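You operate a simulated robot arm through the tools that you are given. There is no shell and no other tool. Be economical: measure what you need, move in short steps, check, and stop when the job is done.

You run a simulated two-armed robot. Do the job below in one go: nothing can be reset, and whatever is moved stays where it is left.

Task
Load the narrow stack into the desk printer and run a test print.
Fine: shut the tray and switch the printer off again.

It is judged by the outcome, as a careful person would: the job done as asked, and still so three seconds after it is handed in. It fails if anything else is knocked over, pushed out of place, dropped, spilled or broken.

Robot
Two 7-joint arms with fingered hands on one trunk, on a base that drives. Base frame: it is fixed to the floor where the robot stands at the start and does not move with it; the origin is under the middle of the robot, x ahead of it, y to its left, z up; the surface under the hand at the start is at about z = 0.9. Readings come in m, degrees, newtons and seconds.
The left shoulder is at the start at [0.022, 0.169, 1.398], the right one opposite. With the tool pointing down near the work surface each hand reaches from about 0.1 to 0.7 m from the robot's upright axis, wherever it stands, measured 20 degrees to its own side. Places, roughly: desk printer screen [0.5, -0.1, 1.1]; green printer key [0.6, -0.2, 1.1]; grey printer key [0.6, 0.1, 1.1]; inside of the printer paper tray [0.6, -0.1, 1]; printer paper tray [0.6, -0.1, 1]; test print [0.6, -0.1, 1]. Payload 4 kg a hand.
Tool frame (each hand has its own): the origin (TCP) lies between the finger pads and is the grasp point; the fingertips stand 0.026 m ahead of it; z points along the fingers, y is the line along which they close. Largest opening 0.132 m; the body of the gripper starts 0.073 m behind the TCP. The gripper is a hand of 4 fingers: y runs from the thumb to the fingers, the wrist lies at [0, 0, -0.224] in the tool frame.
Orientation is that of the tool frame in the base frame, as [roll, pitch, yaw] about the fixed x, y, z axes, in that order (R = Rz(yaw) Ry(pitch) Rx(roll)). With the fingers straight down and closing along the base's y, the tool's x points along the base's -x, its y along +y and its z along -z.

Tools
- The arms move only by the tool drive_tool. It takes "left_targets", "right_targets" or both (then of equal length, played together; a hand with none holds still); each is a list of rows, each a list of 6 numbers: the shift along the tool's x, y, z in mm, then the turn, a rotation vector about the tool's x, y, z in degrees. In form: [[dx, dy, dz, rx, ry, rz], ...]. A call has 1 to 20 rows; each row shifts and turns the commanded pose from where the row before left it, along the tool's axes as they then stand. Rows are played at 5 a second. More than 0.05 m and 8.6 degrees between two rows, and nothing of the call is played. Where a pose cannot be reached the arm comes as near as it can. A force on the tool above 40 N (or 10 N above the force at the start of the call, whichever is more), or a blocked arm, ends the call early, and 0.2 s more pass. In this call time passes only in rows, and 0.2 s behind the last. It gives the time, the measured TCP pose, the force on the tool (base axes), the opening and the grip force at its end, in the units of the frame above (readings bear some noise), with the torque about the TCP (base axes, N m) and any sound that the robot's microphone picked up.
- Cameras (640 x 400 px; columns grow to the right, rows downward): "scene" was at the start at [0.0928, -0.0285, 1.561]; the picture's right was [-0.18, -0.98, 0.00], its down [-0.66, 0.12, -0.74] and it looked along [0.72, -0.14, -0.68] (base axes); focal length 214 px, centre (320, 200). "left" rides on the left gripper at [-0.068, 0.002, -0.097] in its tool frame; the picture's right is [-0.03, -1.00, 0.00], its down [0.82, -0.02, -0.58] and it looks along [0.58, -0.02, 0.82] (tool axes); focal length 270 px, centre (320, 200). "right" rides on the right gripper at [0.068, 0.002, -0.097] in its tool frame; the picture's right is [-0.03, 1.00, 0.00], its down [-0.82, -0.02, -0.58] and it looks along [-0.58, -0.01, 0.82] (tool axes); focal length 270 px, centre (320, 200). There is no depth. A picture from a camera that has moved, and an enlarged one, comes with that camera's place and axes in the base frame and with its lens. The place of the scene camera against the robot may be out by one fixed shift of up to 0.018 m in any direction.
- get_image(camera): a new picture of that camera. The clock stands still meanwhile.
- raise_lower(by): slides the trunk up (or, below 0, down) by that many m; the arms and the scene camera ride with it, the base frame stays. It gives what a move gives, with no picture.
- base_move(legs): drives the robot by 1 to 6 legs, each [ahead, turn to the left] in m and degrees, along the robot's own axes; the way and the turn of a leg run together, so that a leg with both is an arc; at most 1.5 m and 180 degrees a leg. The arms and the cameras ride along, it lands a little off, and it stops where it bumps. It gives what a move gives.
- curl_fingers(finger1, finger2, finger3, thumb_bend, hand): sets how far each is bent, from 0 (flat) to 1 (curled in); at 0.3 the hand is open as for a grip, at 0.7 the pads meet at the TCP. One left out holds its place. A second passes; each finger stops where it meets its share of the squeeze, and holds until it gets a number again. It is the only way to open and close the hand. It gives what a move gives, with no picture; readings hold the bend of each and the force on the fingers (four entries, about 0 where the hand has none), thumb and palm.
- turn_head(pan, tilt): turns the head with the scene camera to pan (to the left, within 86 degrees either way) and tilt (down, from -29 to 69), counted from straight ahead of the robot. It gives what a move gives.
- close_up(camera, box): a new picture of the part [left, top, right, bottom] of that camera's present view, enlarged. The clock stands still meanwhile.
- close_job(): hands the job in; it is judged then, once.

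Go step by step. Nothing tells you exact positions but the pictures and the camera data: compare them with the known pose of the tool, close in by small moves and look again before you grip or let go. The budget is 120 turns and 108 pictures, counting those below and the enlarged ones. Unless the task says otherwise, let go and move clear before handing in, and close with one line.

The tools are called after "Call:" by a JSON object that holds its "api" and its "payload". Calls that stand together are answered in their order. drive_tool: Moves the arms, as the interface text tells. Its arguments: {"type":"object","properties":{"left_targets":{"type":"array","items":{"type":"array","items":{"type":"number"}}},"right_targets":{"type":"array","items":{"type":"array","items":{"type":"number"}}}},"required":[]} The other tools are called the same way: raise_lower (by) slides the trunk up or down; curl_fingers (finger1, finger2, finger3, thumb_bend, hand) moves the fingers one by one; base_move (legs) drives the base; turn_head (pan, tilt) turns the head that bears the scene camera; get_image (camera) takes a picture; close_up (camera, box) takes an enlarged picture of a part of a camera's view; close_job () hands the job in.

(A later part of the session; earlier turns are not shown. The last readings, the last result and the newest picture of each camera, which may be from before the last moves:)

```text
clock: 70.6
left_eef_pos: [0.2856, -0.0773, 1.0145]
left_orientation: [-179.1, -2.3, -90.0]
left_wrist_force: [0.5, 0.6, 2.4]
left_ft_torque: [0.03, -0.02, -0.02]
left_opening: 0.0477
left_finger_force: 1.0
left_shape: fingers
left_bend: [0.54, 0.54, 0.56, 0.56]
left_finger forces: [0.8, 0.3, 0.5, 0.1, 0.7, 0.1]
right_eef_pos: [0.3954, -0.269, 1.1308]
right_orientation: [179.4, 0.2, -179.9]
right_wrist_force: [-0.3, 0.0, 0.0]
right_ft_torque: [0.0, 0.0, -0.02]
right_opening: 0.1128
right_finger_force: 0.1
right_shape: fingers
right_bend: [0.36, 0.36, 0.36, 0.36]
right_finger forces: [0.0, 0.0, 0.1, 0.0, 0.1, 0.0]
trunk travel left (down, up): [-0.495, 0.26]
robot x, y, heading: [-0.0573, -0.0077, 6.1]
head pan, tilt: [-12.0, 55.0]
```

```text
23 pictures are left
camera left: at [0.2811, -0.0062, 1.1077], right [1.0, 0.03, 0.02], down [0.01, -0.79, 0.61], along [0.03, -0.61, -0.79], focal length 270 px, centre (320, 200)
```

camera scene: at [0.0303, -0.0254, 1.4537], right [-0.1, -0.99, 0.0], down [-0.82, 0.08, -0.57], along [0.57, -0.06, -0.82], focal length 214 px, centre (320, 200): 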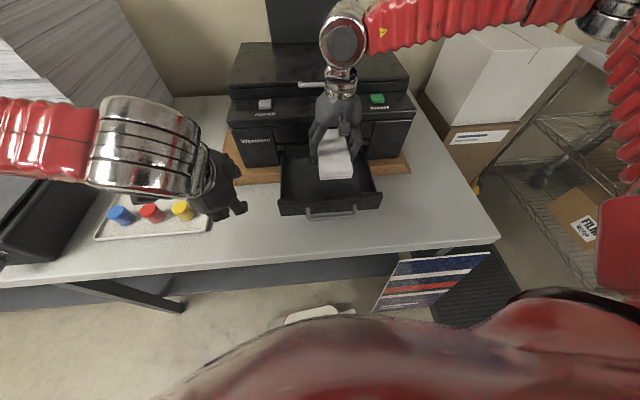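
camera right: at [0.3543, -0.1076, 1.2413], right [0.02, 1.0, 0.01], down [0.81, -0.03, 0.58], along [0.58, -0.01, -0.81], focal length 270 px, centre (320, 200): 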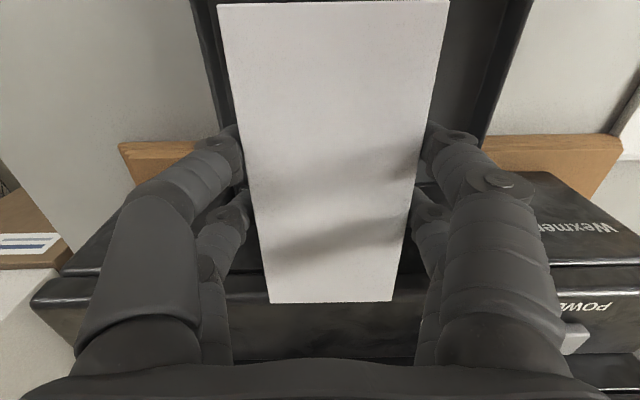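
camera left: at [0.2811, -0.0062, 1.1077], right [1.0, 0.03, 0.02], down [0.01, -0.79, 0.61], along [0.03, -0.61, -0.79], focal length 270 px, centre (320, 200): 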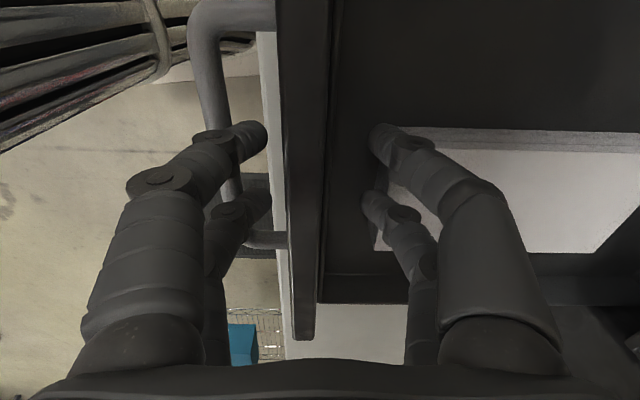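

The panel is between the pairs and the stack is beyond the inner pair. Closing, then pushing in 60 mm.

Call:
{"api": "curl_fingers", "payload": {"hand": "left", "finger1": 0.72, "finger2": 0.72, "finger3": 0.72, "thumb_bend": 0.72}}

Call:
{"api": "drive_tool", "payload": {"left_targets": [[0, -10, 0, 0, 0, 0], [0, -10, 0, 0, 0, 0], [0, -10, 0, 0, 0, 0], [0, -10, 0, 0, 0, 0], [0, -10, 0, 0, 0, 0], [0, -10, 0, 0, 0, 0]]}}

Call:
{"api": "get_image", "payload": {"camera": "left"}}

```text
clock: 71.6
left_eef_pos: [0.2847, -0.077, 1.0137]
left_orientation: [-179.1, -2.3, -89.9]
left_wrist_force: [-0.2, 0.3, -3.9]
left_ft_torque: [0.11, -0.1, -0.05]
left_opening: 0.0132
left_finger_force: 11.8
left_shape: fingers
left_bend: [0.65, 0.64, 0.69, 0.69]
left_finger forces: [5.1, 5.1, 3.4, 0.0, 9.4, 0.0]
right_eef_pos: [0.3948, -0.269, 1.13]
right_orientation: [179.3, 0.4, -179.9]
right_wrist_force: [0.7, 0.2, -0.2]
right_ft_torque: [0.02, 0.0, 0.0]
right_opening: 0.1128
right_finger_force: 0.0
right_shape: fingers
right_bend: [0.36, 0.36, 0.36, 0.36]
right_finger forces: [0.0, 0.0, 0.0, 0.1, 0.0, 0.0]
trunk travel left (down, up): [-0.495, 0.26]
robot x, y, heading: [-0.0569, -0.0078, 6.1]
head pan, tilt: [-12.0, 55.0]
```

```text
clock: 73.0
left_eef_pos: [0.345, -0.0781, 1.0154]
left_orientation: [-179.1, -2.3, -89.9]
left_wrist_force: [0.9, -2.4, -7.0]
left_ft_torque: [-0.06, -0.07, -0.08]
left_opening: 0.013
left_finger_force: 9.8
left_shape: fingers
left_bend: [0.65, 0.65, 0.69, 0.69]
left_finger forces: [4.6, 4.5, 3.9, 0.0, 6.4, 0.1]
right_eef_pos: [0.3952, -0.2682, 1.131]
right_orientation: [179.3, 0.3, -179.9]
right_wrist_force: [0.4, 0.7, -0.1]
right_ft_torque: [-0.01, 0.01, -0.01]
right_opening: 0.1129
right_finger_force: 0.1
right_shape: fingers
right_bend: [0.36, 0.36, 0.36, 0.36]
right_finger forces: [0.1, 0.0, 0.1, 0.1, 0.0, 0.1]
trunk travel left (down, up): [-0.495, 0.26]
robot x, y, heading: [-0.0551, -0.0067, 6.2]
head pan, tilt: [-12.0, 55.0]
```

```text
22 pictures are left
camera left: at [0.3401, -0.0065, 1.108], right [1.0, 0.03, 0.01], down [0.01, -0.79, 0.61], along [0.03, -0.61, -0.79], focal length 270 px, centre (320, 200)
```

left: 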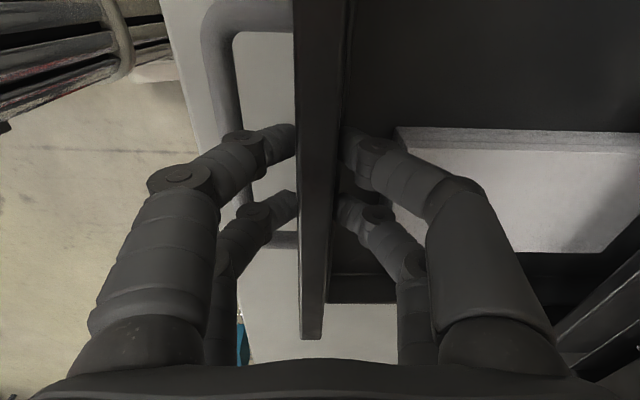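

It's sliding smoothly with the stack staying put. Pushing another 75 mm, then I'll release and lift.

Call:
{"api": "drive_tool", "payload": {"left_targets": [[0, -12, -1, 0, 0, 0], [0, -12, 0, 0, 0, 0], [0, -12, 0, 0, 0, 0], [0, -12, 0, 0, 0, 0], [0, -12, 0, 0, 0, 0], [0, -12, 0, 0, 0, 0]]}}

Call:
{"api": "get_image", "payload": {"camera": "left"}}

```text
clock: 74.4
left_eef_pos: [0.4166, -0.076, 1.017]
left_orientation: [-179.1, -2.3, -90.0]
left_wrist_force: [0.0, -9.1, -5.0]
left_ft_torque: [-0.15, -0.02, -0.04]
left_opening: 0.0129
left_finger_force: 9.9
left_shape: fingers
left_bend: [0.66, 0.66, 0.7, 0.69]
left_finger forces: [4.7, 4.8, 4.0, 0.0, 5.9, 0.1]
right_eef_pos: [0.3956, -0.2696, 1.1298]
right_orientation: [179.2, 0.3, -179.9]
right_wrist_force: [-0.5, 0.7, 0.0]
right_ft_torque: [0.0, -0.02, 0.01]
right_opening: 0.113
right_finger_force: 0.0
right_shape: fingers
right_bend: [0.36, 0.36, 0.36, 0.36]
right_finger forces: [0.1, 0.1, 0.0, 0.0, 0.0, 0.0]
trunk travel left (down, up): [-0.495, 0.26]
robot x, y, heading: [-0.0598, -0.0117, 5.8]
head pan, tilt: [-12.0, 55.0]
```

```text
21 pictures are left
camera left: at [0.413, -0.0049, 1.1105], right [1.0, 0.03, 0.01], down [0.01, -0.79, 0.61], along [0.03, -0.61, -0.79], focal length 270 px, centre (320, 200)
```

left: 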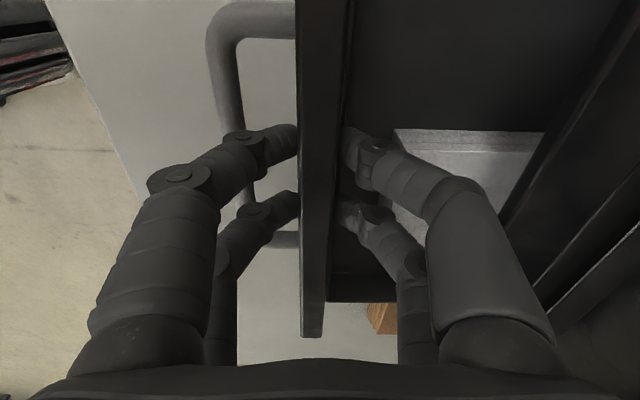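

The stack passes under the ledge without trouble. I'll release, back off in front of the handle, make a tilted fist, and lower it to handle height.

Call:
{"api": "curl_fingers", "payload": {"hand": "left", "finger1": 0.54, "finger2": 0.54, "finger3": 0.57, "thumb_bend": 0.57}}

Call:
{"api": "drive_tool", "payload": {"left_targets": [[0, 0, -16, 0, 0, 0], [0, 0, -16, 0, 0, 0], [0, 0, -16, 0, 0, 0], [0, 0, -16, 0, 0, 0], [0, 25, 0, 0, 0, 0], [0, 25, 0, 0, 0, 0], [0, 25, 0, 0, 0, 0], [0, 25, 0, 0, 0, 0], [0, 0, 0, 7, 0, 0], [0, 0, 0, 7, 0, 0], [0, 0, 0, 7, 0, 0], [0, 0, 0, 7, 0, 0], [0, 0, 0, 7, 0, 0]]}}

Call:
{"api": "curl_fingers", "payload": {"hand": "left", "finger1": 0.72, "finger2": 0.72, "finger3": 0.72, "thumb_bend": 0.72}}

Call:
{"api": "drive_tool", "payload": {"left_targets": [[0, 10.9, 15.6, 0, 0, 0], [0, 10.9, 15.6, 0, 0, 0], [0, 10.9, 15.6, 0, 0, 0], [0, 10.9, 15.6, 0, 0, 0], [0, 10.9, 15.6, 0, 0, 0]]}}

Call:
{"api": "get_image", "payload": {"camera": "left"}}

```text
clock: 75.4
left_eef_pos: [0.4171, -0.0759, 1.0174]
left_orientation: [-179.1, -2.3, -90.0]
left_wrist_force: [0.1, -0.3, -0.2]
left_ft_torque: [0.06, 0.03, -0.03]
left_opening: 0.0483
left_finger_force: 0.0
left_shape: fingers
left_bend: [0.54, 0.54, 0.56, 0.56]
left_finger forces: [0.1, 0.0, 0.0, 0.1, 0.0, 0.1]
right_eef_pos: [0.3953, -0.2687, 1.1313]
right_orientation: [179.3, 0.3, -179.9]
right_wrist_force: [0.5, 0.1, 0.9]
right_ft_torque: [-0.03, 0.02, 0.02]
right_opening: 0.1131
right_finger_force: 0.0
right_shape: fingers
right_bend: [0.36, 0.36, 0.36, 0.36]
right_finger forces: [0.0, 0.1, 0.0, 0.0, 0.0, 0.1]
trunk travel left (down, up): [-0.495, 0.26]
robot x, y, heading: [-0.0552, -0.0035, 5.6]
head pan, tilt: [-12.0, 55.0]
```

```text
clock: 78.2
left_eef_pos: [0.3152, -0.0736, 1.0799]
left_orientation: [-143.7, -2.4, -89.9]
left_wrist_force: [0.7, 0.5, -0.1]
left_ft_torque: [-0.01, -0.03, 0.0]
left_opening: 0.0485
left_finger_force: 0.0
left_shape: fingers
left_bend: [0.54, 0.54, 0.56, 0.56]
left_finger forces: [0.0, 0.0, 0.0, 0.1, 0.0, 0.0]
right_eef_pos: [0.395, -0.2685, 1.1308]
right_orientation: [179.3, 0.4, 180.0]
right_wrist_force: [0.3, 0.4, -0.5]
right_ft_torque: [0.02, -0.02, 0.0]
right_opening: 0.1133
right_finger_force: 0.0
right_shape: fingers
right_bend: [0.36, 0.36, 0.36, 0.36]
right_finger forces: [0.0, 0.0, 0.0, 0.1, 0.0, 0.0]
trunk travel left (down, up): [-0.495, 0.26]
robot x, y, heading: [-0.0553, -0.0066, 6.1]
head pan, tilt: [-12.0, 55.0]
```

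```text
clock: 79.2
left_eef_pos: [0.3152, -0.0736, 1.0802]
left_orientation: [-144.1, -2.4, -89.9]
left_wrist_force: [0.0, -0.2, -0.8]
left_ft_torque: [0.03, 0.01, 0.0]
left_opening: 0.0001
left_finger_force: 0.0
left_shape: fingers
left_bend: [0.71, 0.71, 0.71, 0.71]
left_finger forces: [0.1, 0.0, 0.0, 0.0, 0.0, 0.0]
right_eef_pos: [0.3942, -0.2672, 1.1308]
right_orientation: [179.3, 0.4, -179.9]
right_wrist_force: [0.8, 0.4, 0.1]
right_ft_torque: [0.04, -0.01, 0.0]
right_opening: 0.113
right_finger_force: 0.0
right_shape: fingers
right_bend: [0.36, 0.36, 0.36, 0.36]
right_finger forces: [0.1, 0.0, 0.0, 0.0, 0.1, 0.1]
trunk travel left (down, up): [-0.495, 0.26]
robot x, y, heading: [-0.0572, -0.0087, 6.2]
head pan, tilt: [-12.0, 55.0]
```

```text
clock: 80.4
left_eef_pos: [0.318, -0.0779, 0.9846]
left_orientation: [-144.1, -2.3, -89.9]
left_wrist_force: [-0.4, 0.2, -0.4]
left_ft_torque: [-0.01, -0.02, -0.01]
left_opening: 0.0
left_finger_force: 0.0
left_shape: fingers
left_bend: [0.71, 0.71, 0.71, 0.71]
left_finger forces: [0.1, 0.1, 0.0, 0.0, 0.0, 0.1]
right_eef_pos: [0.3949, -0.2683, 1.131]
right_orientation: [179.3, 0.3, -179.9]
right_wrist_force: [0.3, -0.6, -0.1]
right_ft_torque: [-0.01, 0.01, 0.01]
right_opening: 0.1128
right_finger_force: 0.1
right_shape: fingers
right_bend: [0.36, 0.36, 0.36, 0.36]
right_finger forces: [0.0, 0.0, 0.1, 0.1, 0.0, 0.1]
trunk travel left (down, up): [-0.495, 0.26]
robot x, y, heading: [-0.0579, -0.0104, 5.9]
head pan, tilt: [-12.0, 55.0]
```

```text
20 pictures are left
camera left: at [0.2589, -0.0071, 1.0595], right [0.81, 0.05, 0.59], down [-0.32, -0.8, 0.51], along [0.49, -0.6, -0.63], focal length 270 px, centre (320, 200)
```

left: 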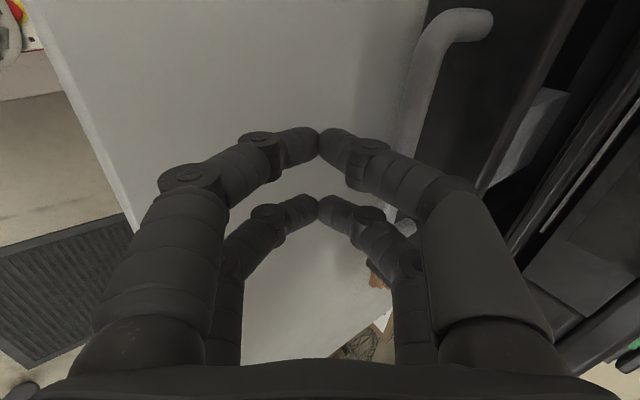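

The fist is right behind the handle at its height. Pushing the tray shut.

Call:
{"api": "drive_tool", "payload": {"left_targets": [[0, -8.2, 5.7, 0, 0, 0], [0, -8.2, 5.7, 0, 0, 0], [0, -8.2, 5.7, 0, 0, 0], [0, -8.2, 5.7, 0, 0, 0], [0, -8.2, 5.7, 0, 0, 0], [0, -8.2, 5.7, 0, 0, 0], [0, -8.2, 5.7, 0, 0, 0], [0, -8.2, 5.7, 0, 0, 0], [0, -8.2, 5.7, 0, 0, 0], [0, -8.2, 5.7, 0, 0, 0], [0, -8.2, 5.7, 0, 0, 0]]}}

Call:
{"api": "get_image", "payload": {"camera": "left"}}

```text
clock: 82.8
left_eef_pos: [0.4288, -0.0778, 0.9871]
left_orientation: [-144.0, -2.3, -89.8]
left_wrist_force: [-0.4, 0.3, 1.6]
left_ft_torque: [0.02, 0.01, 0.03]
left_opening: 0.0001
left_finger_force: 0.2
left_shape: fingers
left_bend: [0.71, 0.71, 0.72, 0.71]
left_finger forces: [0.0, 0.0, 0.0, 0.0, 0.1, 0.0]
right_eef_pos: [0.395, -0.2696, 1.1311]
right_orientation: [179.3, 0.3, -179.9]
right_wrist_force: [-1.3, 0.0, -0.4]
right_ft_torque: [-0.01, -0.02, -0.03]
right_opening: 0.1131
right_finger_force: 0.0
right_shape: fingers
right_bend: [0.36, 0.36, 0.36, 0.36]
right_finger forces: [0.0, 0.0, 0.0, 0.0, 0.1, 0.0]
trunk travel left (down, up): [-0.495, 0.26]
robot x, y, heading: [-0.0518, -0.0082, 6.3]
head pan, tilt: [-12.0, 55.0]
```

```text
19 pictures are left
camera left: at [0.3685, -0.0067, 1.0609], right [0.81, 0.05, 0.59], down [-0.32, -0.8, 0.51], along [0.49, -0.6, -0.63], focal length 270 px, centre (320, 200)
```

left: 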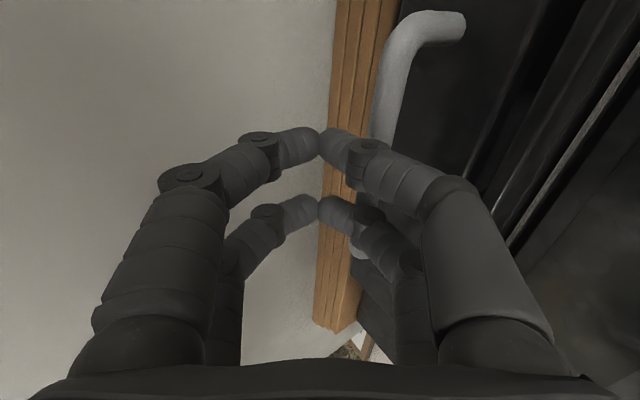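

About 14 mm remains. Pushing until it seats.

Call:
{"api": "drive_tool", "payload": {"left_targets": [[0, -6.6, 4.6, 0, 0, 0], [0, -6.6, 4.6, 0, 0, 0], [0, -4.1, 2.9, 0, 0, 0], [0, -4.1, 2.9, 0, 0, 0]]}}

Call:
{"api": "get_image", "payload": {"camera": "left"}}

```text
clock: 83.8
left_eef_pos: [0.4503, -0.0775, 0.9874]
left_orientation: [-144.1, -2.3, -90.0]
left_wrist_force: [-7.5, 0.2, 3.1]
left_ft_torque: [-0.06, -0.07, -0.13]
left_opening: 0.0
left_finger_force: 5.8
left_shape: fingers
left_bend: [0.71, 0.71, 0.73, 0.71]
left_finger forces: [0.1, 0.0, 11.1, 0.0, 0.0, 0.0]
right_eef_pos: [0.3942, -0.2683, 1.1312]
right_orientation: [179.3, 0.4, -179.8]
right_wrist_force: [-1.0, -0.3, -0.5]
right_ft_torque: [-0.01, 0.01, 0.02]
right_opening: 0.113
right_finger_force: 0.1
right_shape: fingers
right_bend: [0.36, 0.36, 0.36, 0.36]
right_finger forces: [0.0, 0.0, 0.0, 0.0, 0.0, 0.0]
trunk travel left (down, up): [-0.495, 0.26]
robot x, y, heading: [-0.0553, -0.0098, 6.2]
head pan, tilt: [-12.0, 55.0]
```

```text
18 pictures are left
camera left: at [0.3924, -0.0068, 1.0617], right [0.81, 0.05, 0.58], down [-0.32, -0.8, 0.51], along [0.49, -0.6, -0.63], focal length 270 px, centre (320, 200)
```

left: 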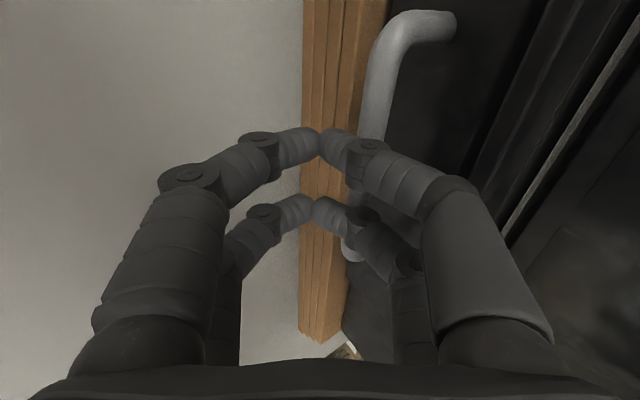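

The tray is seated (bar back at x≈0.477). I'll retreat the left hand up and left, raise the trunk, and look over the printer panel.

Call:
{"api": "drive_tool", "payload": {"left_targets": [[0, 16.4, -11.5, 0, 0, 0], [0, 16.4, -11.5, 0, 0, 0], [0, -17.2, -24.6, 0, 0, 0], [0, -17.2, -24.6, 0, 0, 0], [0, -17.2, -24.6, 0, 0, 0], [0, -17.2, -24.6, 0, 0, 0], [0, -17.2, -24.6, 0, 0, 0], [-33, 0, 0, 0, 0, 0], [-33, 0, 0, 0, 0, 0], [-33, 0, 0, 0, 0, 0], [-33, 0, 0, 0, 0, 0]]}}

Call:
{"api": "raise_lower", "payload": {"by": 0.12}}

Call:
{"api": "close_up", "payload": {"camera": "scene", "box": [200, 60, 440, 240]}}

Call:
{"api": "get_image", "payload": {"camera": "left"}}

```text
clock: 86.2
left_eef_pos: [0.4097, 0.0614, 1.132]
left_orientation: [-144.0, -2.4, -90.1]
left_wrist_force: [-0.2, 0.4, 0.4]
left_ft_torque: [-0.01, 0.03, 0.03]
left_opening: 0.0003
left_finger_force: 0.0
left_shape: fingers
left_bend: [0.71, 0.71, 0.72, 0.71]
left_finger forces: [0.0, 0.0, 0.1, 0.0, 0.1, 0.0]
right_eef_pos: [0.395, -0.2679, 1.1325]
right_orientation: [179.3, 0.4, -179.9]
right_wrist_force: [-0.6, 0.0, -0.9]
right_ft_torque: [-0.01, 0.01, 0.0]
right_opening: 0.1129
right_finger_force: 0.0
right_shape: fingers
right_bend: [0.36, 0.36, 0.36, 0.36]
right_finger forces: [0.0, 0.1, 0.0, 0.1, 0.0, 0.0]
trunk travel left (down, up): [-0.495, 0.26]
robot x, y, heading: [-0.0575, -0.0109, 6.2]
head pan, tilt: [-12.0, 55.0]
```

```text
clock: 87.7
left_eef_pos: [0.4105, 0.061, 1.25]
left_orientation: [-144.1, -2.4, -89.9]
left_wrist_force: [0.3, 0.1, -0.3]
left_ft_torque: [-0.02, 0.01, 0.03]
left_opening: 0.0
left_finger_force: 0.0
left_shape: fingers
left_bend: [0.71, 0.71, 0.72, 0.71]
left_finger forces: [0.0, 0.0, 0.1, 0.0, 0.0, 0.1]
right_eef_pos: [0.3965, -0.2711, 1.2522]
right_orientation: [179.4, 0.3, -179.9]
right_wrist_force: [0.2, 0.6, -0.4]
right_ft_torque: [-0.03, 0.0, 0.01]
right_opening: 0.1131
right_finger_force: 0.0
right_shape: fingers
right_bend: [0.36, 0.36, 0.36, 0.36]
right_finger forces: [0.0, 0.0, 0.0, 0.0, 0.0, 0.1]
trunk travel left (down, up): [-0.615, 0.14]
robot x, y, heading: [-0.0564, -0.0087, 6.2]
head pan, tilt: [-12.0, 55.0]
```

```text
2.22 times, centred on (320, 150) of scene
camera zoom: at [0.0256, -0.0259, 1.5338], right [-0.1, -0.99, 0.0], down [-0.82, 0.08, -0.57], along [0.57, -0.06, -0.82], focal length 477 px, centre (320, 311)
```

zoom: 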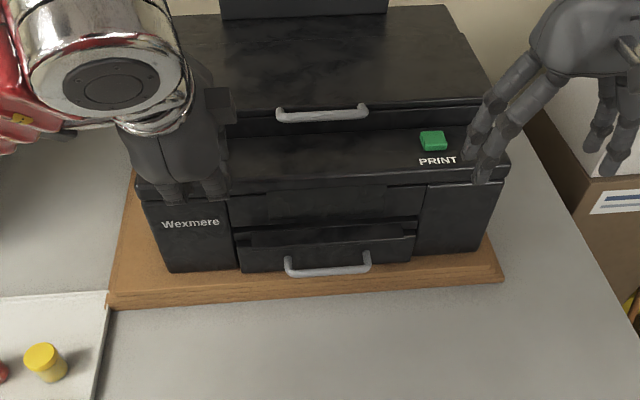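

```text
16 pictures are left
camera left: at [0.3511, 0.1311, 1.3245], right [0.81, 0.05, 0.58], down [-0.32, -0.8, 0.51], along [0.49, -0.6, -0.63], focal length 270 px, centre (320, 200)
```

left: 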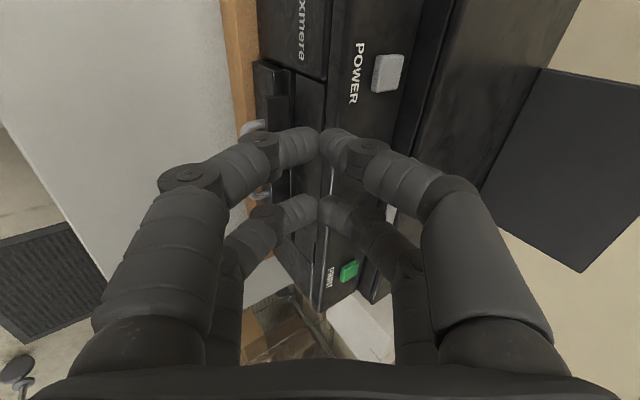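

The tray is closed and nothing else has moved. The power key is at about (0.576, 0.075, 1.13). I'll form a single pointing digit with the left thumb and straighten the hand.

Call:
{"api": "curl_fingers", "payload": {"hand": "left", "finger1": 1.0, "finger2": 1.0, "finger3": 1.0, "thumb_bend": 0.45}}

Call:
{"api": "drive_tool", "payload": {"left_targets": [[0, 0, 0, -6.5, 0, 0], [0, 0, 0, -6.5, 0, 0], [0, 0, 0, -6.5, 0, 0], [0, 0, 0, -6.5, 0, 0], [5, -30, -5, 0, 0, 0], [5, -30, 0, 0, 0, 0], [0, -30, 0, 0, 0, 0]]}}

Call:
{"api": "get_image", "payload": {"camera": "left"}}

```text
clock: 88.7
left_eef_pos: [0.4104, 0.061, 1.2506]
left_orientation: [-144.0, -2.4, -89.9]
left_wrist_force: [0.3, -0.3, -0.1]
left_ft_torque: [-0.01, 0.04, -0.02]
left_opening: 0.0466
left_finger_force: 0.1
left_shape: fingers
left_bend: [1.0, 0.73, 0.75, 0.45]
left_finger forces: [0.1, 0.0, 0.0, 0.1, 0.0, 0.0]
right_eef_pos: [0.3975, -0.2701, 1.253]
right_orientation: [179.4, 0.3, -179.9]
right_wrist_force: [-0.2, 0.4, -0.4]
right_ft_torque: [0.02, -0.03, -0.01]
right_opening: 0.1131
right_finger_force: 0.2
right_shape: fingers
right_bend: [0.36, 0.36, 0.36, 0.36]
right_finger forces: [0.0, 0.0, 0.0, 0.0, 0.1, 0.0]
trunk travel left (down, up): [-0.615, 0.14]
robot x, y, heading: [-0.057, -0.0105, 6.2]
head pan, tilt: [-12.0, 55.0]
```

```text
clock: 90.3
left_eef_pos: [0.5001, 0.0532, 1.2697]
left_orientation: [-170.1, -2.3, -89.9]
left_wrist_force: [0.1, -0.6, -0.1]
left_ft_torque: [-0.03, 0.01, -0.02]
left_opening: 0.0468
left_finger_force: 0.1
left_shape: fingers
left_bend: [1.0, 0.73, 0.75, 0.45]
left_finger forces: [0.0, 0.0, 0.0, 0.0, 0.0, 0.0]
right_eef_pos: [0.3968, -0.271, 1.2513]
right_orientation: [179.3, 0.3, -179.9]
right_wrist_force: [0.2, 1.1, -0.2]
right_ft_torque: [0.0, -0.02, 0.0]
right_opening: 0.1131
right_finger_force: 0.1
right_shape: fingers
right_bend: [0.36, 0.36, 0.36, 0.36]
right_finger forces: [0.0, 0.0, 0.1, 0.0, 0.1, 0.0]
trunk travel left (down, up): [-0.615, 0.14]
robot x, y, heading: [-0.057, -0.0059, 5.9]
head pan, tilt: [-12.0, 55.0]
```

```text
15 pictures are left
camera left: at [0.4813, 0.1245, 1.3622], right [0.98, 0.03, 0.17], down [-0.08, -0.79, 0.61], along [0.16, -0.61, -0.78], focal length 270 px, centre (320, 200)
```

left: 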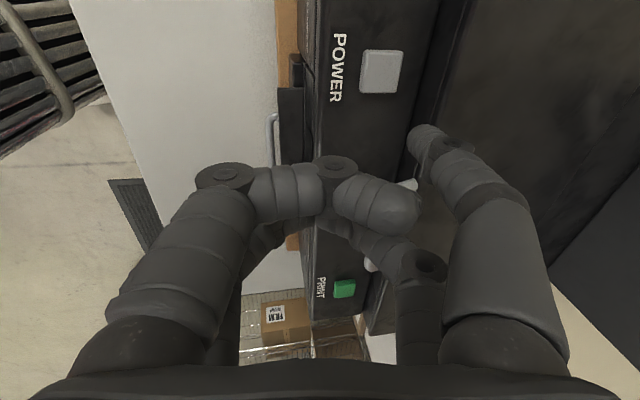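

The lone thumb works as a pointer (tip at about TCP +(0.045, 0.022, -0.016)), and the key is confirmed at (0.576, 0.074). I'll tuck the far pair out of the way, then hover just over the key.

Call:
{"api": "curl_fingers", "payload": {"hand": "left", "finger2": 0.15, "finger3": 1.0}}

Call:
{"api": "drive_tool", "payload": {"left_targets": [[0, -15.2, 2.7, 0, 0, 0], [0, -15.2, 2.7, 0, 0, 0], [0, 3.7, 21.7, 0, 0, 0], [0, 3.7, 21.7, 0, 0, 0], [0, 3.7, 21.7, 0, 0, 0], [0, 3.7, 21.7, 0, 0, 0]]}}

Call:
{"api": "get_image", "payload": {"camera": "left"}}

```text
clock: 91.3
left_eef_pos: [0.4992, 0.0538, 1.2699]
left_orientation: [-170.1, -2.4, -90.0]
left_wrist_force: [-0.3, -0.3, 0.1]
left_ft_torque: [0.01, -0.01, -0.02]
left_opening: 0.0467
left_finger_force: 0.0
left_shape: fingers
left_bend: [1.0, 0.15, 1.0, 0.45]
left_finger forces: [0.1, 0.0, 0.1, 0.0, 0.0, 0.0]
right_eef_pos: [0.3979, -0.2697, 1.2514]
right_orientation: [179.3, 0.3, -179.9]
right_wrist_force: [0.2, -0.4, -0.1]
right_ft_torque: [-0.02, 0.02, 0.02]
right_opening: 0.1132
right_finger_force: 0.1
right_shape: fingers
right_bend: [0.36, 0.36, 0.36, 0.36]
right_finger forces: [0.0, 0.0, 0.1, 0.1, 0.0, 0.0]
trunk travel left (down, up): [-0.615, 0.14]
robot x, y, heading: [-0.0563, -0.0093, 6.0]
head pan, tilt: [-12.0, 55.0]
```

```text
clock: 92.7
left_eef_pos: [0.5289, 0.0483, 1.1847]
left_orientation: [-170.2, -2.4, -89.9]
left_wrist_force: [0.3, -0.4, 0.1]
left_ft_torque: [-0.01, -0.01, -0.03]
left_opening: 0.0465
left_finger_force: 0.0
left_shape: fingers
left_bend: [1.0, 0.15, 1.0, 0.45]
left_finger forces: [0.0, 0.1, 0.1, 0.0, 0.1, 0.0]
right_eef_pos: [0.3969, -0.2695, 1.252]
right_orientation: [179.4, 0.3, -179.8]
right_wrist_force: [-0.2, 0.9, 0.1]
right_ft_torque: [0.01, 0.0, 0.03]
right_opening: 0.1128
right_finger_force: 0.1
right_shape: fingers
right_bend: [0.36, 0.36, 0.36, 0.36]
right_finger forces: [0.1, 0.1, 0.0, 0.0, 0.0, 0.0]
trunk travel left (down, up): [-0.615, 0.14]
robot x, y, heading: [-0.0577, -0.0076, 6.0]
head pan, tilt: [-12.0, 55.0]
```

```text
14 pictures are left
camera left: at [0.5098, 0.1202, 1.2767], right [0.98, 0.03, 0.17], down [-0.08, -0.79, 0.61], along [0.16, -0.61, -0.78], focal length 270 px, centre (320, 200)
```

left: 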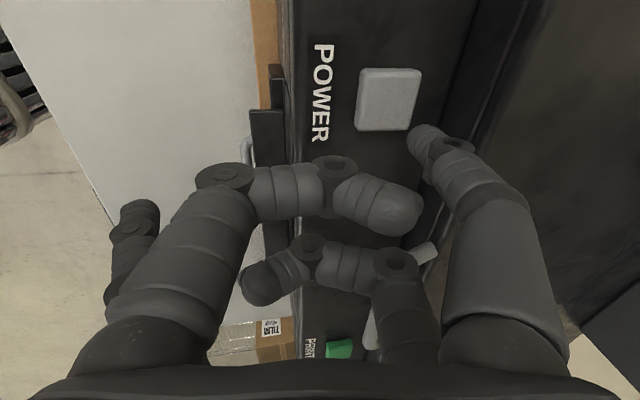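

The thumb is above the key and lined up. Descending and pressing gently.

Call:
{"api": "drive_tool", "payload": {"left_targets": [[-2, 2.5, 14.8, 0, 0, 0], [-2, 2.5, 14.8, 0, 0, 0], [-1, 0.7, 3.9, 0, 0, 0], [0, 0.7, 3.9, 0, 0, 0]]}}

Call:
{"api": "drive_tool", "payload": {"left_targets": [[0, 0.7, 3.9, 0, 0, 0], [0, 0.7, 3.9, 0, 0, 0]]}}

Call:
{"api": "close_up", "payload": {"camera": "left", "box": [200, 0, 520, 300]}}

```text
clock: 93.7
left_eef_pos: [0.5269, 0.0502, 1.151]
left_orientation: [-169.5, -2.5, -90.0]
left_wrist_force: [-8.0, -0.3, 27.9]
left_ft_torque: [0.66, -1.64, 0.18]
left_opening: 0.0475
left_finger_force: 14.3
left_shape: fingers
left_bend: [1.0, 0.15, 1.0, 0.45]
left_finger forces: [0.0, 0.0, 0.0, 0.0, 28.8, 0.0]
right_eef_pos: [0.3927, -0.2708, 1.255]
right_orientation: [179.3, 0.5, -179.9]
right_wrist_force: [-0.9, -0.3, -0.1]
right_ft_torque: [0.01, 0.0, 0.0]
right_opening: 0.113
right_finger_force: 0.0
right_shape: fingers
right_bend: [0.36, 0.36, 0.36, 0.36]
right_finger forces: [0.0, 0.0, 0.0, 0.0, 0.0, 0.0]
trunk travel left (down, up): [-0.615, 0.14]
robot x, y, heading: [-0.0568, -0.0084, 6.2]
head pan, tilt: [-12.0, 55.0]
heard: click
```

```text
clock: 94.1
left_eef_pos: [0.5302, 0.0501, 1.153]
left_orientation: [-169.1, -2.8, -90.0]
left_wrist_force: [-3.6, 0.7, 20.5]
left_ft_torque: [0.4, -0.73, 0.16]
left_opening: 0.0465
left_finger_force: 8.2
left_shape: fingers
left_bend: [1.0, 0.15, 1.0, 0.41]
left_finger forces: [0.0, 0.0, 0.0, 0.0, 17.0, 0.0]
right_eef_pos: [0.3949, -0.2695, 1.2543]
right_orientation: [179.4, 0.3, -180.0]
right_wrist_force: [-0.5, 0.7, -0.7]
right_ft_torque: [-0.01, 0.01, 0.0]
right_opening: 0.113
right_finger_force: 0.0
right_shape: fingers
right_bend: [0.36, 0.36, 0.36, 0.36]
right_finger forces: [0.0, 0.1, 0.1, 0.0, 0.1, 0.1]
trunk travel left (down, up): [-0.615, 0.14]
robot x, y, heading: [-0.0593, -0.0078, 6.1]
head pan, tilt: [-12.0, 55.0]
stopped in row 2 (left hand): the force on the tool passed its limit at 41 N (the readings are from after the stop); the commanded pose is now the measured one
```

```text
1.33 times, centred on (360, 150) of left
camera zoom: at [0.51, 0.1219, 1.2435], right [0.98, 0.03, 0.19], down [-0.09, -0.79, 0.61], along [0.17, -0.61, -0.77], focal length 360 px, centre (267, 267)
```

zoom: 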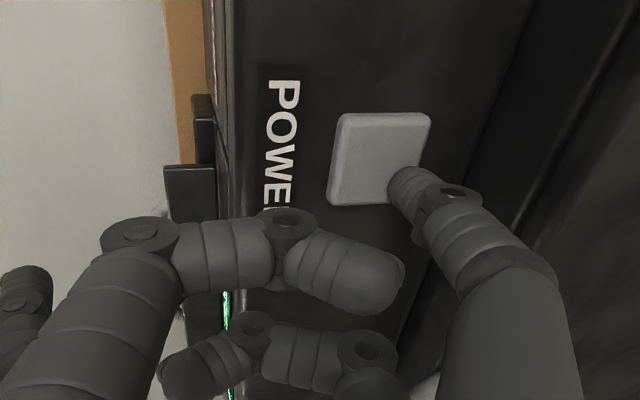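

I heard a click, and a green glow showed on the front, so the printer seems to be on. I'll lift the thumb and check the screen.

Call:
{"api": "drive_tool", "payload": {"left_targets": [[0, -2, -10, 0, 0, 0], [0, -5, -25, 0, 0, 0], [0, 15, -25, 0, 0, 0], [0, 20, -20, 0, 0, 0]]}}

Call:
{"api": "close_up", "payload": {"camera": "scene", "box": [200, 80, 440, 230]}}

```text
clock: 95.1
left_eef_pos: [0.4901, 0.0542, 1.2199]
left_orientation: [-169.6, -2.5, -90.0]
left_wrist_force: [0.3, 0.0, 0.4]
left_ft_torque: [0.01, -0.01, -0.02]
left_opening: 0.0468
left_finger_force: 0.0
left_shape: fingers
left_bend: [1.0, 0.15, 1.0, 0.45]
left_finger forces: [0.0, 0.1, 0.1, 0.1, 0.1, 0.0]
right_eef_pos: [0.3971, -0.2692, 1.2529]
right_orientation: [179.3, 0.2, -179.9]
right_wrist_force: [0.1, 0.3, -0.8]
right_ft_torque: [-0.01, -0.01, 0.0]
right_opening: 0.1131
right_finger_force: 0.2
right_shape: fingers
right_bend: [0.36, 0.36, 0.36, 0.36]
right_finger forces: [0.0, 0.0, 0.0, 0.0, 0.0, 0.0]
trunk travel left (down, up): [-0.615, 0.14]
robot x, y, heading: [-0.0583, -0.0069, 6.1]
head pan, tilt: [-12.0, 55.0]
```

```text
2.67 times, centred on (320, 155) of scene
camera zoom: at [0.0257, -0.0253, 1.5339], right [-0.1, -0.99, 0.0], down [-0.82, 0.08, -0.57], along [0.57, -0.06, -0.82], focal length 572 px, centre (320, 320)
```

zoom: 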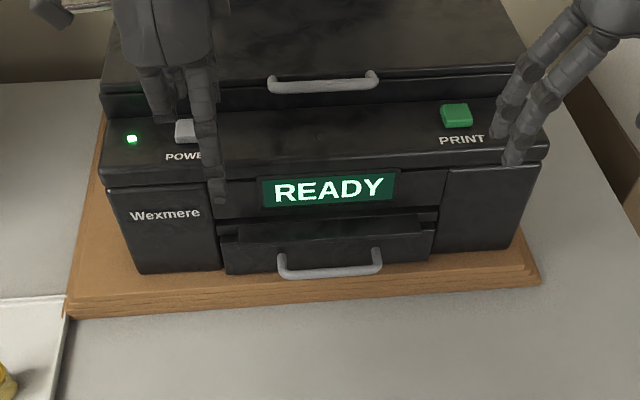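

The screen reads READY. I'll shape the right hand with a lone thumb pointer, tilt it 60° forward, and bring it over the green key.

Call:
{"api": "curl_fingers", "payload": {"hand": "right", "finger1": 1.0, "finger2": 0.0, "finger3": 1.0, "thumb_bend": 0.45}}

Call:
{"api": "drive_tool", "payload": {"right_targets": [[0, 0, 0, 0, -7.5, 0], [0, 0, 0, 0, -7.5, 0], [0, 0, 0, 0, -7.5, 0], [0, 0, 0, 0, -7.5, 0], [0, 0, 0, 0, -7.5, 0], [0, 0, 0, 0, -7.5, 0], [0, 0, 0, 0, -7.5, 0], [0, 0, 0, 0, -7.5, 0], [-10.4, 16.8, 30, 0, 0, 0], [-10.4, 16.8, 30, 0, 0, 0], [-10.4, 16.8, 30, 0, 0, 0], [-10.4, 16.8, 25, 0, 0, 0]]}}

Call:
{"api": "get_image", "payload": {"camera": "right"}}

```text
clock: 96.1
left_eef_pos: [0.4896, 0.0536, 1.2196]
left_orientation: [-169.7, -2.4, -90.0]
left_wrist_force: [-0.8, 0.3, -0.6]
left_ft_torque: [-0.02, 0.01, -0.01]
left_opening: 0.0469
left_finger_force: 0.0
left_shape: fingers
left_bend: [1.0, 0.15, 1.0, 0.45]
left_finger forces: [0.0, 0.0, 0.1, 0.0, 0.1, 0.0]
right_eef_pos: [0.3976, -0.2694, 1.252]
right_orientation: [179.3, 0.3, -180.0]
right_wrist_force: [0.1, 0.5, -0.5]
right_ft_torque: [0.03, 0.0, -0.01]
right_opening: 0.0466
right_finger_force: 0.1
right_shape: fingers
right_bend: [1.0, 0.0, 1.0, 0.45]
right_finger forces: [0.0, 0.0, 0.1, 0.0, 0.0, 0.0]
trunk travel left (down, up): [-0.615, 0.14]
robot x, y, heading: [-0.0574, -0.0079, 6.2]
head pan, tilt: [-12.0, 55.0]
```

```text
clock: 98.7
left_eef_pos: [0.4922, 0.0542, 1.2198]
left_orientation: [-169.9, -2.5, -90.0]
left_wrist_force: [0.2, -0.1, 0.6]
left_ft_torque: [-0.02, 0.03, -0.02]
left_opening: 0.047
left_finger_force: 0.0
left_shape: fingers
left_bend: [1.0, 0.15, 1.0, 0.45]
left_finger forces: [0.1, 0.0, 0.1, 0.1, 0.0, 0.0]
right_eef_pos: [0.5755, -0.2709, 1.2866]
right_orientation: [178.8, 60.0, 179.3]
right_wrist_force: [-0.2, 0.0, -0.6]
right_ft_torque: [0.02, -0.02, 0.04]
right_opening: 0.0469
right_finger_force: 0.0
right_shape: fingers
right_bend: [1.0, 0.0, 1.0, 0.45]
right_finger forces: [0.0, 0.0, 0.0, 0.0, 0.1, 0.0]
right hand out of reach, approached as far as the arm can: row 6, 7, 8, 9, 10, 11, 12
trunk travel left (down, up): [-0.615, 0.14]
robot x, y, heading: [-0.059, -0.0097, 6.4]
head pan, tilt: [-12.0, 55.0]
```

```text
11 pictures are left
camera right: at [0.4573, -0.2672, 1.2743], right [0.01, 1.0, 0.03], down [-0.09, -0.03, 1.0], along [1.0, -0.01, 0.09], focal length 270 px, centre (320, 200)
```

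right: 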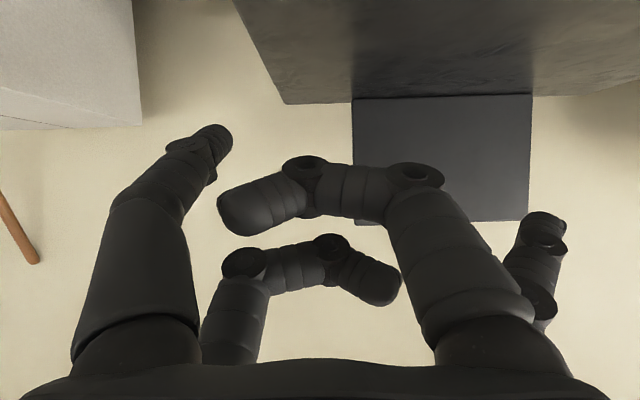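

The 60° tilt is beyond what the wrist can do here. I'll relax to 40° and move to just above the green key.

Call:
{"api": "drive_tool", "payload": {"right_targets": [[0, 0, 0, 0, 6.7, 0], [0, 0, 0, 0, 6.7, 0], [0, 0, 0, 0, 6.6, 0], [17.3, 28.3, 14.6, 0, 0, 0], [17.3, 28.3, 14.6, 0, 0, 0], [17.3, 28.3, 14.6, 0, 0, 0]]}}

Call:
{"api": "get_image", "payload": {"camera": "right"}}

```text
clock: 100.1
left_eef_pos: [0.4917, 0.0536, 1.2191]
left_orientation: [-169.9, -2.5, -89.9]
left_wrist_force: [-0.1, -0.4, -0.9]
left_ft_torque: [0.03, 0.02, 0.03]
left_opening: 0.0466
left_finger_force: 0.1
left_shape: fingers
left_bend: [1.0, 0.15, 1.0, 0.45]
left_finger forces: [0.1, 0.0, 0.1, 0.0, 0.0, 0.1]
right_eef_pos: [0.5636, -0.1839, 1.22]
right_orientation: [179.1, 40.3, 179.3]
right_wrist_force: [0.8, 0.4, -0.6]
right_ft_torque: [0.04, 0.05, -0.03]
right_opening: 0.0466
right_finger_force: 0.0
right_shape: fingers
right_bend: [1.0, 0.0, 1.0, 0.45]
right_finger forces: [0.1, 0.1, 0.0, 0.0, 0.1, 0.0]
trunk travel left (down, up): [-0.615, 0.14]
robot x, y, heading: [-0.0621, -0.0068, 5.9]
head pan, tilt: [-12.0, 55.0]
```

```text
10 pictures are left
camera right: at [0.4485, -0.1815, 1.2485], right [0.02, 1.0, 0.03], down [0.25, -0.03, 0.97], along [0.97, -0.01, -0.25], focal length 270 px, centre (320, 200)
```

right: 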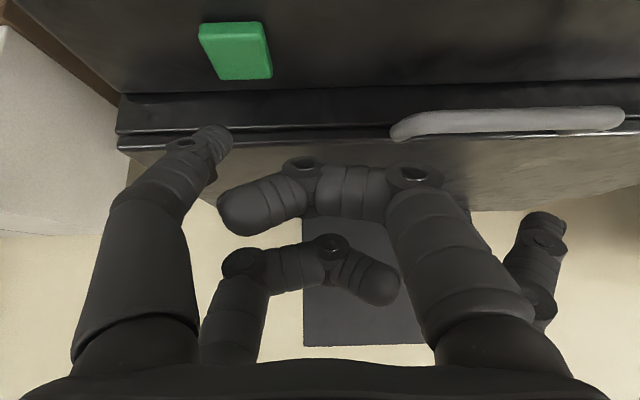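

The green key is confirmed at about (0.570, -0.227) and the thumb tip is 60 mm above it. Descending and pressing.

Call:
{"api": "drive_tool", "payload": {"right_targets": [[6.6, 4, 14.1, 0, 0, 0], [9.6, 0, 11.5, 0, 0, 0], [9.6, 0, 11.5, 0, 0, 0], [3.2, 0, 3.8, 0, 0, 0], [2.6, 0, 3.1, 0, 0, 0]]}}

Call:
{"api": "drive_tool", "payload": {"right_targets": [[2.6, 0, 3.1, 0, 0, 0], [2.6, 0, 3.1, 0, 0, 0], [2, 0, 2.4, 0, 0, 0]]}}

```text
clock: 101.3
left_eef_pos: [0.4908, 0.0536, 1.2203]
left_orientation: [-169.8, -2.5, -89.9]
left_wrist_force: [0.2, 0.5, 0.3]
left_ft_torque: [-0.03, 0.0, 0.02]
left_opening: 0.0469
left_finger_force: 0.0
left_shape: fingers
left_bend: [1.0, 0.15, 1.0, 0.45]
left_finger forces: [0.1, 0.1, 0.0, 0.1, 0.0, 0.0]
right_eef_pos: [0.5825, -0.1973, 1.1917]
right_orientation: [179.2, 39.9, 179.9]
right_wrist_force: [-0.7, 0.2, -0.1]
right_ft_torque: [0.0, 0.0, 0.01]
right_opening: 0.0466
right_finger_force: 0.1
right_shape: fingers
right_bend: [1.0, 0.0, 1.0, 0.45]
right_finger forces: [0.0, 0.0, 0.0, 0.0, 0.0, 0.0]
right hand out of reach, approached as far as the arm can: row 1, 2, 3, 4, 5
trunk travel left (down, up): [-0.615, 0.14]
robot x, y, heading: [-0.0593, -0.0056, 5.9]
head pan, tilt: [-12.0, 55.0]
```

```text
clock: 102.1
left_eef_pos: [0.4917, 0.0535, 1.2205]
left_orientation: [-169.7, -2.5, -90.0]
left_wrist_force: [-0.1, -0.7, -0.5]
left_ft_torque: [0.02, 0.01, 0.01]
left_opening: 0.0468
left_finger_force: 0.0
left_shape: fingers
left_bend: [1.0, 0.15, 1.0, 0.45]
left_finger forces: [0.0, 0.0, 0.0, 0.0, 0.0, 0.0]
right_eef_pos: [0.5848, -0.2029, 1.1862]
right_orientation: [179.1, 40.1, 179.7]
right_wrist_force: [0.1, -0.7, 0.2]
right_ft_torque: [-0.02, 0.0, 0.01]
right_opening: 0.0467
right_finger_force: 0.0
right_shape: fingers
right_bend: [1.0, 0.0, 1.0, 0.45]
right_finger forces: [0.0, 0.0, 0.0, 0.1, 0.0, 0.0]
right hand out of reach, approached as far as the arm can: row 1, 2
trunk travel left (down, up): [-0.615, 0.14]
robot x, y, heading: [-0.0596, -0.0074, 6.1]
head pan, tilt: [-12.0, 55.0]
```

The arm's reach runs out low here, so I'll go back up, raise the left hand, and use the trunk to lower the pointer onto the key.

Call:
{"api": "drive_tool", "payload": {"left_targets": [[0, 5, -25, 0, 0, 0], [0, 5, -25, 0, 0, 0], [0, 5, -25, 0, 0, 0]], "right_targets": [[-5, 11.5, -19.3, 0, 0, 0], [-5, 11.5, -19.3, 0, 0, 0], [0, 0, 0, 0, 0, 0]]}}

Call:
{"api": "raise_lower", "payload": {"by": -0.045}}

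Call:
{"api": "get_image", "payload": {"camera": "right"}}

```text
clock: 102.9
left_eef_pos: [0.46, 0.0572, 1.2907]
left_orientation: [-169.7, -2.4, -89.9]
left_wrist_force: [0.2, 0.5, -0.4]
left_ft_torque: [0.0, 0.02, -0.04]
left_opening: 0.0468
left_finger_force: 0.1
left_shape: fingers
left_bend: [1.0, 0.15, 1.0, 0.45]
left_finger forces: [0.0, 0.0, 0.1, 0.0, 0.0, 0.0]
right_eef_pos: [0.5678, -0.1786, 1.2189]
right_orientation: [179.1, 40.3, 179.6]
right_wrist_force: [0.3, 0.3, 0.3]
right_ft_torque: [0.02, 0.01, -0.02]
right_opening: 0.0466
right_finger_force: 0.0
right_shape: fingers
right_bend: [1.0, 0.0, 1.0, 0.45]
right_finger forces: [0.1, 0.0, 0.1, 0.0, 0.0, 0.0]
trunk travel left (down, up): [-0.615, 0.14]
robot x, y, heading: [-0.0593, -0.0051, 6.0]
head pan, tilt: [-12.0, 55.0]
```

```text
clock: 103.8
left_eef_pos: [0.4608, 0.0572, 1.2459]
left_orientation: [-169.7, -2.4, -90.0]
left_wrist_force: [0.1, -0.1, 0.4]
left_ft_torque: [-0.03, 0.01, -0.02]
left_opening: 0.0467
left_finger_force: 0.1
left_shape: fingers
left_bend: [1.0, 0.15, 1.0, 0.45]
left_finger forces: [0.1, 0.0, 0.0, 0.0, 0.0, 0.0]
right_eef_pos: [0.5664, -0.1779, 1.1763]
right_orientation: [179.1, 40.3, 179.5]
right_wrist_force: [0.5, 0.4, 1.4]
right_ft_torque: [-0.06, -0.03, 0.01]
right_opening: 0.0469
right_finger_force: 1.4
right_shape: fingers
right_bend: [1.0, 0.0, 1.0, 0.45]
right_finger forces: [0.1, 0.0, 0.0, 0.1, 1.8, 0.0]
trunk travel left (down, up): [-0.57, 0.185]
robot x, y, heading: [-0.0563, -0.0081, 6.2]
head pan, tilt: [-12.0, 55.0]
heard: click
```

```text
9 pictures are left
camera right: at [0.4517, -0.1766, 1.204], right [0.02, 1.0, 0.03], down [0.25, -0.03, 0.97], along [0.97, -0.01, -0.25], focal length 270 px, centre (320, 200)
```

right: 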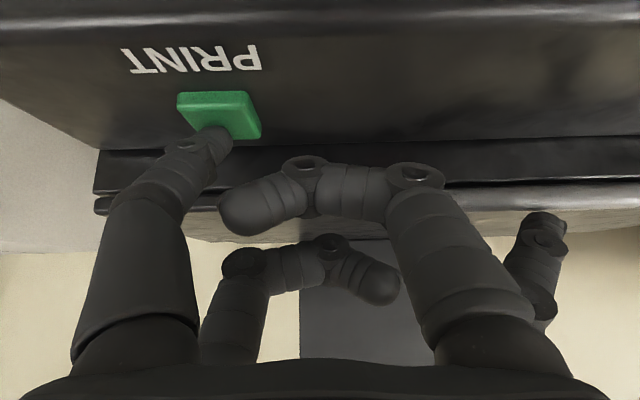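

The print key clicked. I'll lift off and check the screen and output.

Call:
{"api": "raise_lower", "payload": {"by": 0.05}}

Call:
{"api": "close_up", "payload": {"camera": "scene", "box": [200, 80, 440, 230]}}

```text
clock: 104.7
left_eef_pos: [0.461, 0.0575, 1.295]
left_orientation: [-169.7, -2.5, -90.0]
left_wrist_force: [0.5, -0.3, -0.1]
left_ft_torque: [0.02, -0.04, -0.01]
left_opening: 0.047
left_finger_force: 0.0
left_shape: fingers
left_bend: [1.0, 0.15, 1.0, 0.45]
left_finger forces: [0.0, 0.0, 0.1, 0.0, 0.0, 0.0]
right_eef_pos: [0.5687, -0.1791, 1.2242]
right_orientation: [179.1, 40.2, 179.6]
right_wrist_force: [0.2, -0.6, -0.1]
right_ft_torque: [0.02, 0.01, -0.01]
right_opening: 0.0469
right_finger_force: 0.0
right_shape: fingers
right_bend: [1.0, 0.0, 1.0, 0.45]
right_finger forces: [0.0, 0.0, 0.1, 0.0, 0.0, 0.0]
trunk travel left (down, up): [-0.62, 0.135]
robot x, y, heading: [-0.0545, -0.0106, 6.1]
head pan, tilt: [-12.0, 55.0]
```

```text
2.67 times, centred on (320, 155) of scene
camera zoom: at [0.0258, -0.0258, 1.5389], right [-0.1, -0.99, 0.0], down [-0.82, 0.08, -0.57], along [0.57, -0.06, -0.82], focal length 572 px, centre (320, 320)
```

zoom: 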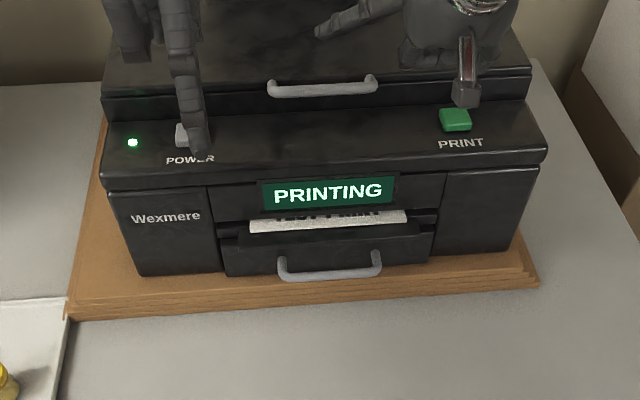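

It's PRINTING and a sheet is coming out. I'll move the right hand clear while waiting.

Call:
{"api": "drive_tool", "payload": {"right_targets": [[0, -5, -20, 0, 0, 0], [15, -20, -20, 0, 0, 0], [15, -20, -20, 0, 0, 0], [15, -20, -20, 0, 0, 0], [15, -20, -16, 0, 0, 0], [15, -20, -16, 0, 0, 0], [0, 0, 0, 0, 0, 0], [0, 0, 0, 0, 0, 0], [0, 0, 0, 0, 0, 0], [0, 0, 0, 0, 0, 0], [0, 0, 0, 0, 0, 0], [0, 0, 0, 0, 0, 0], [0, 0, 0, 0, 0, 0], [0, 0, 0, 0, 0, 0], [0, 0, 0, 0, 0, 0], [0, 0, 0, 0, 0, 0], [0, 0, 0, 0, 0, 0], [0, 0, 0, 0, 0, 0], [0, 0, 0, 0, 0, 0], [0, 0, 0, 0, 0, 0]]}}

Call:
{"api": "close_up", "payload": {"camera": "scene", "box": [200, 80, 440, 230]}}

```text
clock: 108.9
left_eef_pos: [0.4609, 0.0569, 1.2954]
left_orientation: [-169.8, -2.5, -89.9]
left_wrist_force: [-0.4, 0.1, 0.1]
left_ft_torque: [0.02, -0.03, 0.05]
left_opening: 0.0469
left_finger_force: 0.0
left_shape: fingers
left_bend: [1.0, 0.15, 1.0, 0.45]
left_finger forces: [0.1, 0.0, 0.0, 0.0, 0.1, 0.1]
right_eef_pos: [0.4397, -0.286, 1.2617]
right_orientation: [179.1, 40.2, 179.5]
right_wrist_force: [0.0, -0.4, 0.8]
right_ft_torque: [0.04, -0.03, -0.02]
right_opening: 0.0467
right_finger_force: 0.1
right_shape: fingers
right_bend: [1.0, 0.0, 1.0, 0.45]
right_finger forces: [0.0, 0.0, 0.0, 0.0, 0.1, 0.0]
trunk travel left (down, up): [-0.62, 0.135]
robot x, y, heading: [-0.0569, -0.0107, 6.2]
head pan, tilt: [-12.0, 55.0]
```

```text
2.67 times, centred on (320, 155) of scene
camera zoom: at [0.0253, -0.0258, 1.539], right [-0.1, -0.99, 0.0], down [-0.82, 0.08, -0.57], along [0.57, -0.06, -0.82], focal length 572 px, centre (320, 320)
```

zoom: 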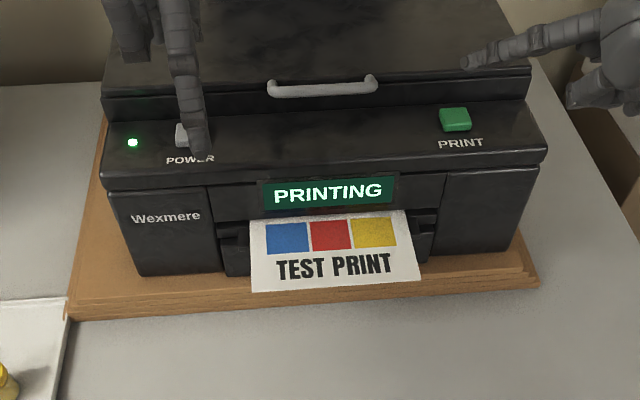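

Still printing; the test page looks good. I'll wait a bit more while bringing the left thumb above the power key.

Call:
{"api": "drive_tool", "payload": {"left_targets": [[0.6, -20, 0, 0, 0, 0], [0.6, -20, 10, 0, 0, 0], [0.6, -10, 20, 0, 0, 0], [0.6, 0, 25, 0, 0, 0], [0.6, 0, 25, 0, 0, 0], [0, 0, 25, 0, 0, 0], [0, 0, 0, 0, 0, 0], [0, 0, 0, 0, 0, 0], [0, 0, 0, 0, 0, 0], [0, 0, 0, 0, 0, 0], [0, 0, 0, 0, 0, 0], [0, 0, 0, 0, 0, 0], [0, 0, 0, 0, 0, 0], [0, 0, 0, 0, 0, 0], [0, 0, 0, 0, 0, 0], [0, 0, 0, 0, 0, 0], [0, 0, 0, 0, 0, 0], [0, 0, 0, 0, 0, 0], [0, 0, 0, 0, 0, 0], [0, 0, 0, 0, 0, 0]]}}

Call:
{"api": "close_up", "payload": {"camera": "scene", "box": [200, 80, 440, 230]}}

```text
clock: 113.1
left_eef_pos: [0.5304, 0.0509, 1.2021]
left_orientation: [-169.7, -2.5, -90.0]
left_wrist_force: [0.3, -0.3, -0.7]
left_ft_torque: [0.02, -0.03, 0.0]
left_opening: 0.0468
left_finger_force: 0.0
left_shape: fingers
left_bend: [1.0, 0.15, 1.0, 0.45]
left_finger forces: [0.1, 0.1, 0.1, 0.0, 0.0, 0.0]
right_eef_pos: [0.4396, -0.2863, 1.2626]
right_orientation: [179.1, 40.2, 179.5]
right_wrist_force: [0.6, 0.3, 1.0]
right_ft_torque: [-0.01, 0.02, -0.02]
right_opening: 0.0469
right_finger_force: 0.0
right_shape: fingers
right_bend: [1.0, 0.0, 1.0, 0.45]
right_finger forces: [0.1, 0.0, 0.0, 0.0, 0.1, 0.1]
trunk travel left (down, up): [-0.62, 0.135]
robot x, y, heading: [-0.0546, -0.0083, 6.2]
head pan, tilt: [-12.0, 55.0]
```

```text
2.67 times, centred on (320, 155) of scene
camera zoom: at [0.0254, -0.0258, 1.539], right [-0.1, -0.99, 0.0], down [-0.82, 0.08, -0.57], along [0.57, -0.06, -0.82], focal length 572 px, centre (320, 320)
```

zoom: 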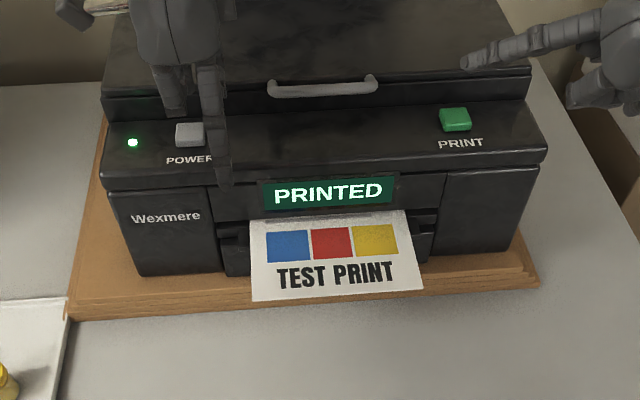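

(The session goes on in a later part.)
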